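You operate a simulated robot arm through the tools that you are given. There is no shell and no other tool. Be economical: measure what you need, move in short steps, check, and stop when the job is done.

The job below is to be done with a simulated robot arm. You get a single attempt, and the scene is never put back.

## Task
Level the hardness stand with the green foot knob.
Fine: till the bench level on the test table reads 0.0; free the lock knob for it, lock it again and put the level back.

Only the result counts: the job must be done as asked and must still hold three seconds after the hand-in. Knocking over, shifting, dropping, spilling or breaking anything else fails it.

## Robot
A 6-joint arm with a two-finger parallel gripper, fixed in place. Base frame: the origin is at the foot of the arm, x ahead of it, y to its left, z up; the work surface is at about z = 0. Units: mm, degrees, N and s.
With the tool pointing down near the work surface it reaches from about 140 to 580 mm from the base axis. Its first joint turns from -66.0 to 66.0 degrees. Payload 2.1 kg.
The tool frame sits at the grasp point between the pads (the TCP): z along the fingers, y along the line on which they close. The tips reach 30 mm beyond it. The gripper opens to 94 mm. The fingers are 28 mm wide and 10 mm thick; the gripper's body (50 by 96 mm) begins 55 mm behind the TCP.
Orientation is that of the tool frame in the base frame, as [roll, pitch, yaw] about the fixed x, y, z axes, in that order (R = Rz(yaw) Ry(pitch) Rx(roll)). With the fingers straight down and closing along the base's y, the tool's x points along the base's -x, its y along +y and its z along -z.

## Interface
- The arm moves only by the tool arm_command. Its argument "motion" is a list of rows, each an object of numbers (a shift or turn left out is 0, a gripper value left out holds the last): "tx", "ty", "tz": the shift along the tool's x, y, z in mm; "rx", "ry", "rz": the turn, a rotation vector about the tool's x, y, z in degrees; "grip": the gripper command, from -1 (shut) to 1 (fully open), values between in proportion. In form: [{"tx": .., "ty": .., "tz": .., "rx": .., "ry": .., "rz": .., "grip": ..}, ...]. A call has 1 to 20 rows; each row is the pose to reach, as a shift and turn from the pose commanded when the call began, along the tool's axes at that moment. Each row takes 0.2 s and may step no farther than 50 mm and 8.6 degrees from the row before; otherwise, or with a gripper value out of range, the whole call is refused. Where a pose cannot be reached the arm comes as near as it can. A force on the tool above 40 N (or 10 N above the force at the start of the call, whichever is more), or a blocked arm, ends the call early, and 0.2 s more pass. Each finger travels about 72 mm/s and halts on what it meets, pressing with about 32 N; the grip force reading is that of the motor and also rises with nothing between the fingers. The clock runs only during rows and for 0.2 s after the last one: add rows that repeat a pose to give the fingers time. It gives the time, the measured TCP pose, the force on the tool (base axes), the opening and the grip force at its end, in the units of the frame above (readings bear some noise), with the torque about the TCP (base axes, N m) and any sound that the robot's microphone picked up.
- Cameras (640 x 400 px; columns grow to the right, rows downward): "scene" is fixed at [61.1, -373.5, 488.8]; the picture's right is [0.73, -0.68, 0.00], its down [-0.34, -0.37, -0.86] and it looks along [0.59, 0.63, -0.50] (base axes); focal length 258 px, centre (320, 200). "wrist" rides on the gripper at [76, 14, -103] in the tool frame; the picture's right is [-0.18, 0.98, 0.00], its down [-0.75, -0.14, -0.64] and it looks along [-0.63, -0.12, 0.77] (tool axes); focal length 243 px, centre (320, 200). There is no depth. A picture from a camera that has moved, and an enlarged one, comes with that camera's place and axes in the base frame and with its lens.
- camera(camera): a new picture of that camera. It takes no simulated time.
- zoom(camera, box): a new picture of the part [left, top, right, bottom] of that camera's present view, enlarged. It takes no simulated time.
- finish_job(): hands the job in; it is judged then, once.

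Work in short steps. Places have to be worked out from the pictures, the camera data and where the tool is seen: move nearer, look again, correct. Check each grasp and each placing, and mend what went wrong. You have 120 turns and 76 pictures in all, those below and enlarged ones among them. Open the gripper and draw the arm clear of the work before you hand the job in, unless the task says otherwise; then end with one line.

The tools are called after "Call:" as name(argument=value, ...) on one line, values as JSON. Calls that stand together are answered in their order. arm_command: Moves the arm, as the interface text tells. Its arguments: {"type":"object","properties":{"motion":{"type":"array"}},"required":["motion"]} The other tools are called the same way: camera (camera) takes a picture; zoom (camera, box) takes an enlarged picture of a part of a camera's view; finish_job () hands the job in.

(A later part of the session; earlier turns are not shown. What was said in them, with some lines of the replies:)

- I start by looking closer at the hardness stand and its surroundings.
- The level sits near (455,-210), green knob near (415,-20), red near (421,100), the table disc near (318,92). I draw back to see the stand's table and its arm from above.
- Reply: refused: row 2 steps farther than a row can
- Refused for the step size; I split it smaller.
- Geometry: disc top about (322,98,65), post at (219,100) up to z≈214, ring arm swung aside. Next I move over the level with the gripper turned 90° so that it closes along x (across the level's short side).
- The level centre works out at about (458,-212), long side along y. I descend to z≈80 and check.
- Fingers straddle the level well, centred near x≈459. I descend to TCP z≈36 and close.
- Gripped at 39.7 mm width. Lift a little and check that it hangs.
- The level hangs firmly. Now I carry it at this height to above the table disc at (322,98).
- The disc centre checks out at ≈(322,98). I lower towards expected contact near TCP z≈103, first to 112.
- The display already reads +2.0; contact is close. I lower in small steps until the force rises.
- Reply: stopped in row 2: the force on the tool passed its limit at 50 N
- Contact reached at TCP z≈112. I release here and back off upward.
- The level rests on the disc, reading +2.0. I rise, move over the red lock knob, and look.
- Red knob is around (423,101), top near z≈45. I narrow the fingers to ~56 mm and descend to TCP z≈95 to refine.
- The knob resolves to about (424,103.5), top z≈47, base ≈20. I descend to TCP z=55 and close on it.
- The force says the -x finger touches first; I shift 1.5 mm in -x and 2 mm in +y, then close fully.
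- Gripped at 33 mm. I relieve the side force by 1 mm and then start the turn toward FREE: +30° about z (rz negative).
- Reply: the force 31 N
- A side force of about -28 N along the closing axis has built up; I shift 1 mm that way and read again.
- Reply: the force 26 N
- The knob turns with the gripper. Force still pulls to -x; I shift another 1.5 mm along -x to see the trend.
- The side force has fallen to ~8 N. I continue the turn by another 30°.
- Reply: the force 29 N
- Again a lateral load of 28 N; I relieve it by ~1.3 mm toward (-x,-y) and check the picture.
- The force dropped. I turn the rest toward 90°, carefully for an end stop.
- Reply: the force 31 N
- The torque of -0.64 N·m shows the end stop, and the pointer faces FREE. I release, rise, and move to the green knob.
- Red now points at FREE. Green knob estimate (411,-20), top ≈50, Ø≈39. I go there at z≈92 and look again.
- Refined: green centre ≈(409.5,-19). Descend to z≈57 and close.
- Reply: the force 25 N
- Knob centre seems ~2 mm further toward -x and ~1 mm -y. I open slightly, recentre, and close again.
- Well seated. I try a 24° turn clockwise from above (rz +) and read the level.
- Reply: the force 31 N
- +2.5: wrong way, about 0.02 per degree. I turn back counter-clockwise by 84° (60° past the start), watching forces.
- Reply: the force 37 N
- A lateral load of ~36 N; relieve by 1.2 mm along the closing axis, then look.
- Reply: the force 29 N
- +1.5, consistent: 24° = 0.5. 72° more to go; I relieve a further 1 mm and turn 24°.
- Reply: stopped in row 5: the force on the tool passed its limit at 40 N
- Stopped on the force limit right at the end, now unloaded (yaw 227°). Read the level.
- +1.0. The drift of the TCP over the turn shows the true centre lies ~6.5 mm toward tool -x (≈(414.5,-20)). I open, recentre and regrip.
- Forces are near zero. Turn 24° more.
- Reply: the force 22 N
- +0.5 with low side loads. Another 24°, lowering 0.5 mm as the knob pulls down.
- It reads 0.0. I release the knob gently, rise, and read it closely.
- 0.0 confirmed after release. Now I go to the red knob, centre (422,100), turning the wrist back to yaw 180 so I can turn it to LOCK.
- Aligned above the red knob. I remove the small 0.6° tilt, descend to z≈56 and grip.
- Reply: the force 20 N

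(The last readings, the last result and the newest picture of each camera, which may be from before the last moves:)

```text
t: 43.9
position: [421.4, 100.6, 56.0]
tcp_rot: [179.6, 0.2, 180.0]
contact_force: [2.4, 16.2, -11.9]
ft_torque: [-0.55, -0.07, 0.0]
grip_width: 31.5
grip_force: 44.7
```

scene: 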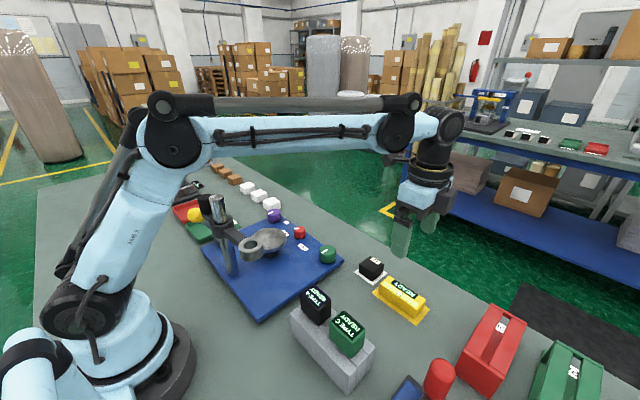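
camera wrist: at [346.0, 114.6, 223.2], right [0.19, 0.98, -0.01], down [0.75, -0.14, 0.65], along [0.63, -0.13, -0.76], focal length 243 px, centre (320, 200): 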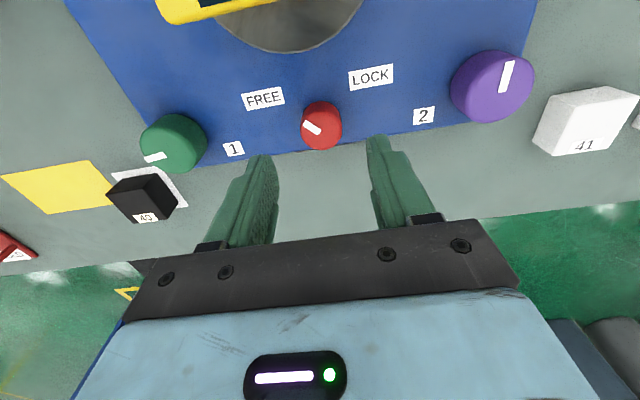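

Gripped at 31.5 mm. Turn toward LOCK (rz +) 48° first, with a 0.5 mm relief.

Call:
arm_command(motion=[{"ty": 0.5}, {"ty": 0.5, "rz": 8}, {"ty": 0.5, "rz": 16}, {"ty": 0.5, "rz": 24}, {"ty": 0.5, "rz": 32}, {"ty": 0.5, "rz": 40}, {"ty": 0.5, "rz": 48}, {"ty": 0.5, "rz": 48}])

```text
t: 44.9
position: [422.0, 99.8, 55.9]
tcp_rot: [179.8, 0.2, 158.4]
contact_force: [2.5, 0.4, -5.0]
ft_torque: [-0.26, 0.72, -0.03]
grip_width: 31.8
grip_force: 45.1
stopped in row 4: the force on the tool passed its limit at 41 N (the readings are from after the stop); the commanded pose is now the measured one
```

Stopped by a transient force, now unloaded at yaw 158°. I continue in smaller steps.

Call:
arm_command(motion=[{"rz": 5}, {"rz": 10}, {"rz": 15}, {"rz": 20}, {"rz": 25}, {"rz": 30}, {"rz": 30}])

Call:
camera(camera="wrist")

```text
t: 46.5
position: [422.1, 100.1, 56.9]
tcp_rot: [179.7, 0.0, 128.2]
contact_force: [3.4, 10.0, -15.7]
ft_torque: [-0.73, 0.07, -0.02]
grip_width: 31.8
grip_force: 45.1
```

```text
35 pictures are left
camera wrist: at [386.3, 168.3, 160.0], right [0.89, 0.46, 0.01], down [0.35, -0.68, 0.64], along [0.3, -0.57, -0.77], focal length 243 px, centre (320, 200)
```

wrist: 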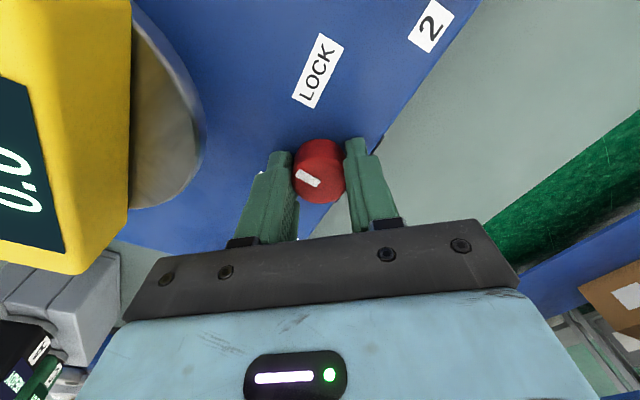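

Works and still 0.0. Continue ~40° more up to the stop at LOCK.

Call:
arm_command(motion=[{"rz": 5, "tz": 0.5}, {"rz": 10, "tz": 0.5}, {"rz": 15, "tz": 0.5}, {"rz": 20, "tz": 0.5}, {"rz": 25, "tz": 0.5}, {"rz": 30, "tz": 0.5}, {"rz": 35, "tz": 0.5}, {"rz": 39, "tz": 0.5}, {"rz": 41, "tz": 0.5}, {"rz": 41, "tz": 0.5}])

Call:
camera(camera="wrist")

Call:
zoom(camera="scene", box=[220, 190, 380, 290])

```text
t: 48.7
position: [421.7, 100.7, 56.2]
tcp_rot: [179.7, -0.2, 87.4]
contact_force: [14.6, 10.4, 10.4]
ft_torque: [-0.37, 0.54, 1.16]
grip_width: 31.7
grip_force: 44.9
```

```text
34 pictures are left
camera wrist: at [440.3, 175.1, 160.1], right [0.97, -0.23, 0.01], down [-0.18, -0.75, 0.64], along [-0.14, -0.62, -0.77], focal length 243 px, centre (320, 200)
```

wrist: 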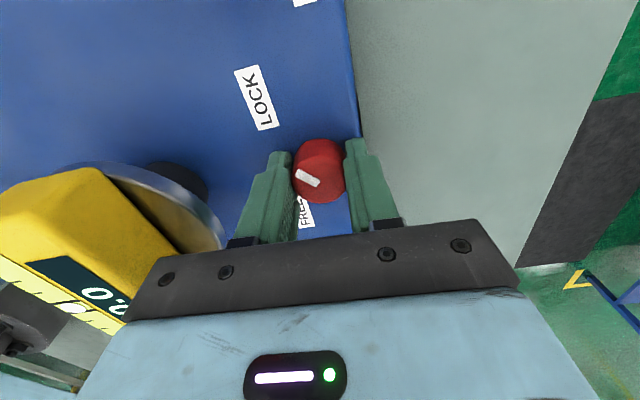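

```text
4.00 times, centred on (300, 240) of scene
camera zoom: at [61.1, -373.5, 488.8], right [0.73, -0.68, 0.0], down [-0.34, -0.37, -0.86], along [0.59, 0.63, -0.5], focal length 1034 px, centre (400, 40)
```

zoom: 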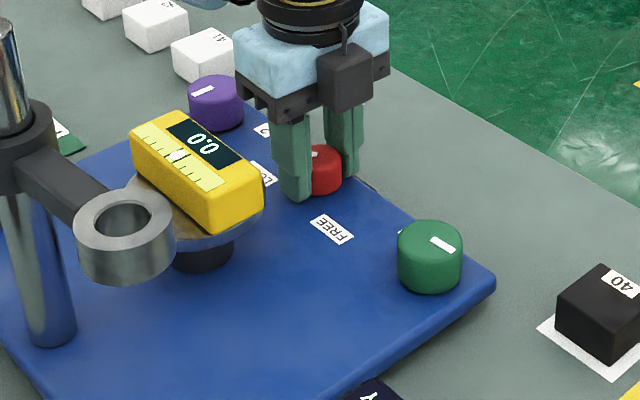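

The stop torque of 1.16 N·m says locked, still 0.0. I release, rise, and check both.

Call:
arm_command(motion=[{"rz": -2}, {"rz": -2, "grip": 0.2}, {"rz": -2, "grip": 0.2}, {"rz": -2, "grip": 0.2}, {"rz": -2.5, "tz": -30, "grip": 0.2}, {"rz": -2.5, "tz": -70, "grip": 0.5}, {"rz": -2.5, "tz": -110, "grip": 0.5}, {"rz": -2.5, "tz": -135, "grip": 0.5}, {"rz": -2.5, "tz": -135, "grip": 0.5}])

Call:
zoom(camera="scene", box=[240, 205, 336, 265])

```text
t: 50.7
position: [419.8, 98.4, 192.7]
tcp_rot: [179.6, -0.1, 89.8]
contact_force: [0.4, -0.1, 0.1]
ft_torque: [-0.04, 0.0, -0.02]
grip_width: 70.8
grip_force: 0.0
```

```text
6.67 times, centred on (288, 235) of scene
camera zoom: at [61.1, -373.5, 488.8], right [0.73, -0.68, 0.0], down [-0.34, -0.37, -0.86], along [0.59, 0.63, -0.5], focal length 1722 px, centre (533, -33)
```

zoom: 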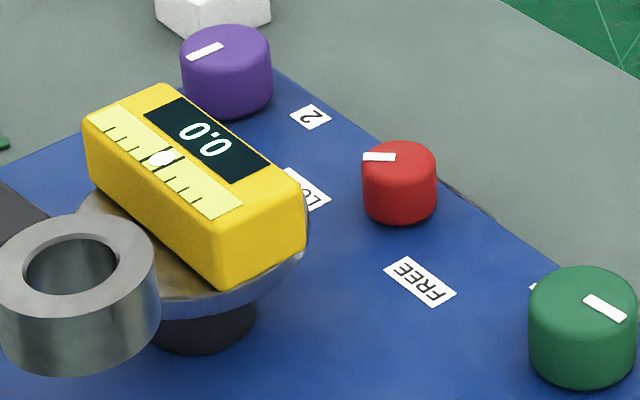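

Pointer at LOCK, level at 0.0. Now I return over the level, above (323,98).

Call:
arm_command(motion=[{"ty": -35, "rx": 0.3}, {"ty": -70, "rx": 0.3}, {"ty": -97, "rx": 0.3}, {"ty": -97, "rx": 0.3, "tz": 30}, {"ty": -97, "rx": 0.3, "tz": 50}, {"ty": -97, "rx": 0.3, "tz": 50}])

Call:
camera(camera="wrist")

```text
t: 52.1
position: [322.8, 100.1, 139.5]
tcp_rot: [179.9, -0.1, 89.8]
contact_force: [0.2, 0.4, -0.4]
ft_torque: [-0.01, 0.0, 0.01]
grip_width: 70.5
grip_force: 0.0
```

```text
31 pictures are left
camera wrist: at [339.3, 176.0, 243.8], right [0.98, -0.19, 0.0], down [-0.14, -0.75, 0.64], along [-0.12, -0.63, -0.77], focal length 243 px, centre (320, 200)
```

wrist: 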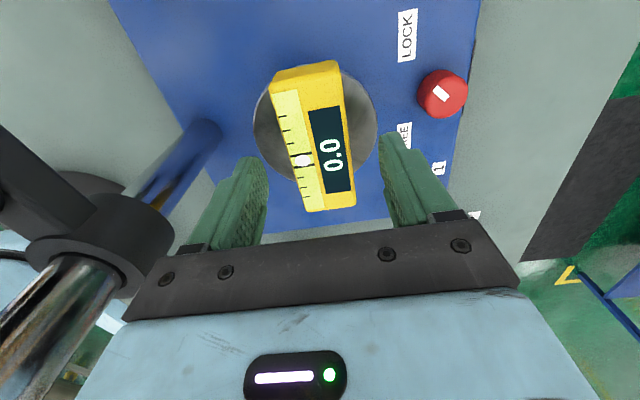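

By camera pose, the grasp spot is 1 mm -x and 1.8 mm -y of here. I descend 28 mm and grip.

Call:
arm_command(motion=[{"tx": -1.8, "ty": -1, "tz": 12}, {"tx": -1.8, "ty": -1, "tz": 23}, {"tx": -1.8, "ty": -1, "tz": 28}, {"tx": -1.8, "ty": -1, "tz": 28}, {"tx": -1.8, "ty": -1, "tz": 28, "grip": 0}, {"tx": -1.8, "ty": -1, "tz": 28, "grip": -0.3}, {"tx": -1.8, "ty": -1, "tz": 28, "grip": -1}, {"tx": -1.8, "ty": -1, "tz": 28, "grip": -1}])

Call:
camera(camera="wrist")

```text
t: 53.9
position: [323.1, 98.6, 111.6]
tcp_rot: [180.0, -0.2, 89.8]
contact_force: [-1.1, -0.4, 0.3]
ft_torque: [-0.01, 0.01, -0.04]
grip_width: 39.2
grip_force: 31.7
```

```text
30 pictures are left
camera wrist: at [338.4, 174.3, 216.0], right [0.98, -0.19, 0.0], down [-0.14, -0.75, 0.64], along [-0.12, -0.63, -0.77], focal length 243 px, centre (320, 200)
```

wrist: 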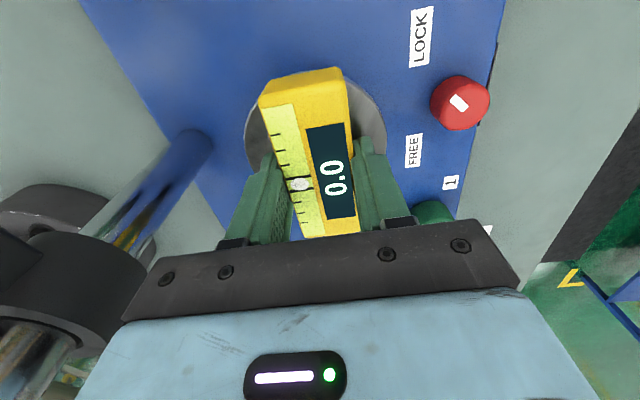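

The grasp looks the same as the original pick. I lift 76 mm and carry it back above the yellow mat.

Call:
arm_command(motion=[{"tz": -10}, {"tz": -45}, {"tz": -76}, {"tz": -76, "tx": -30, "ty": 16}, {"tz": -76, "tx": -65, "ty": 34}, {"tz": -76, "tx": -100, "ty": 51}, {"tz": -76, "tx": -135, "ty": 68}, {"tz": -76, "tx": -170, "ty": 84}, {"tz": -76, "tx": -205, "ty": 100}, {"tz": -76, "tx": -240, "ty": 114}, {"tz": -76, "tx": -275, "ty": 126}, {"tz": -76, "tx": -309.7, "ty": 136.4}, {"tz": -76, "tx": -309.7, "ty": 136.4, "rz": -0.2}, {"tz": -76, "tx": -309.7, "ty": 136.4, "rz": -0.2}])

Call:
camera(camera="wrist")

```text
t: 56.9
position: [458.8, -212.1, 187.4]
tcp_rot: [-180.0, -0.2, 89.9]
contact_force: [-0.2, -0.7, -2.3]
ft_torque: [0.01, 0.0, 0.01]
grip_width: 39.5
grip_force: 32.3
```

```text
29 pictures are left
camera wrist: at [474.3, -136.4, 291.3], right [0.98, -0.18, 0.0], down [-0.14, -0.76, 0.64], along [-0.12, -0.63, -0.77], focal length 243 px, centre (320, 200)
```

wrist: 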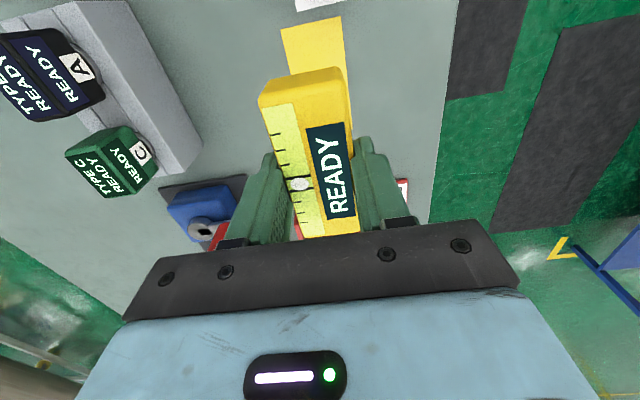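

Picture nearly identical to the lift-off view. I lower to just above the mat.

Call:
arm_command(motion=[{"tz": 40, "ty": -0.5, "tx": 0.5}, {"tz": 80, "ty": -0.5, "tx": 0.5}, {"tz": 115, "ty": -0.5, "tx": 0.5}, {"tz": 138, "ty": -0.5, "tx": 0.5}, {"tz": 146, "ty": -0.5, "tx": 0.5}, {"tz": 146, "ty": -0.5, "tx": 0.5}])

Call:
camera(camera="wrist")

```text
t: 58.3
position: [457.2, -209.8, 41.4]
tcp_rot: [-180.0, -0.1, 90.0]
contact_force: [-0.2, 0.6, -1.4]
ft_torque: [-0.02, -0.03, 0.02]
grip_width: 39.5
grip_force: 32.5
```

```text
28 pictures are left
camera wrist: at [473.2, -135.2, 144.6], right [0.98, -0.18, 0.0], down [-0.14, -0.76, 0.64], along [-0.12, -0.63, -0.77], focal length 243 px, centre (320, 200)
```

wrist: 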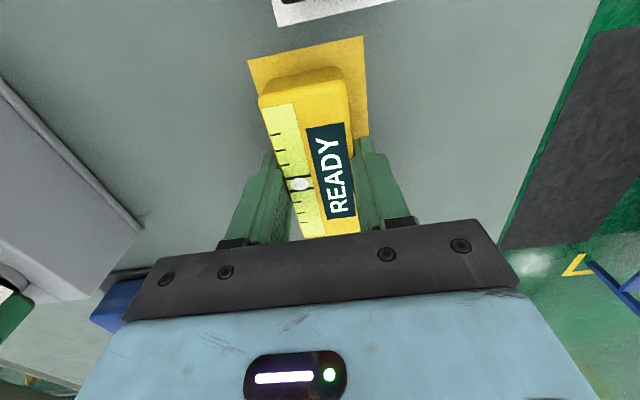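

Well within the mat. Lower in 1 mm steps to contact.

Call:
arm_command(motion=[{"tz": 1}, {"tz": 2}, {"tz": 3}, {"tz": 3}])

```text
t: 59.3
position: [458.4, -210.8, 39.4]
tcp_rot: [-179.9, -0.2, 90.0]
contact_force: [0.4, -1.3, -2.0]
ft_torque: [0.0, -0.01, 0.01]
grip_width: 39.3
grip_force: 32.1
```

Call:
arm_command(motion=[{"tz": 0.5}, {"tz": 1}, {"tz": 1}])

```text
t: 60.1
position: [458.9, -211.1, 37.7]
tcp_rot: [-179.9, -0.2, 90.0]
contact_force: [0.9, -0.9, -2.4]
ft_torque: [-0.01, -0.03, -0.01]
grip_width: 38.9
grip_force: 32.0
```

No contact yet; another millimetre in half steps.

Call:
arm_command(motion=[{"tz": 0.5}, {"tz": 0.5}, {"tz": 1}, {"tz": 1}])

```text
t: 61.1
position: [457.3, -211.3, 36.9]
tcp_rot: [-179.9, -0.1, 89.9]
contact_force: [-1.4, 2.4, 8.4]
ft_torque: [0.0, -0.05, -0.01]
grip_width: 39.6
grip_force: 32.1
```

Touching lightly (8 N). I open the fingers and rise straight up.

Call:
arm_command(motion=[{"grip": -0.1}, {"grip": 0.3}, {"grip": 0.6}, {"grip": 0.6}, {"tz": -30, "grip": 0.6}, {"tz": -75, "grip": 0.6}, {"tz": -120, "grip": 0.6}, {"tz": -165, "grip": 0.6}, {"tz": -200, "grip": 0.6}, {"tz": -200, "grip": 0.6}])

Call:
camera(camera="wrist")

Call:
zoom(camera="scene", box=[200, 180, 456, 340])

```text
t: 63.3
position: [458.2, -212.9, 237.3]
tcp_rot: [-180.0, -0.1, 90.0]
contact_force: [-0.9, -0.4, 0.0]
ft_torque: [0.04, -0.04, 0.0]
grip_width: 75.4
grip_force: 0.0
```

```text
27 pictures are left
camera wrist: at [473.9, -136.2, 341.5], right [0.98, -0.18, 0.0], down [-0.14, -0.76, 0.64], along [-0.12, -0.63, -0.77], focal length 243 px, centre (320, 200)
```

wrist: 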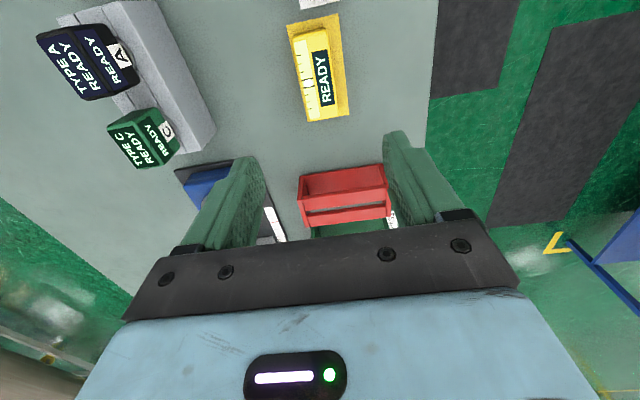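

```text
2.50 times, centred on (328, 260) of scene
camera zoom: at [61.1, -373.5, 488.8], right [0.73, -0.68, 0.0], down [-0.34, -0.37, -0.86], along [0.59, 0.63, -0.5], focal length 646 px, centre (300, 50)
```

zoom: 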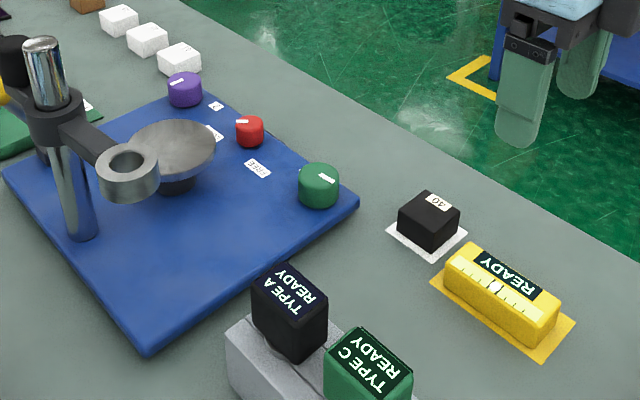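

The level is back on its mat, red points to LOCK, the stand reads level and the arm is clear. I hand it in.

Call:
finish_job()

```text
The job is handed in.
```

The hardness stand is levelled: the bench level read 0.0 on the test table after I released the green knob and again after I locked the red one. The level is back on its mat and the arm is clear.
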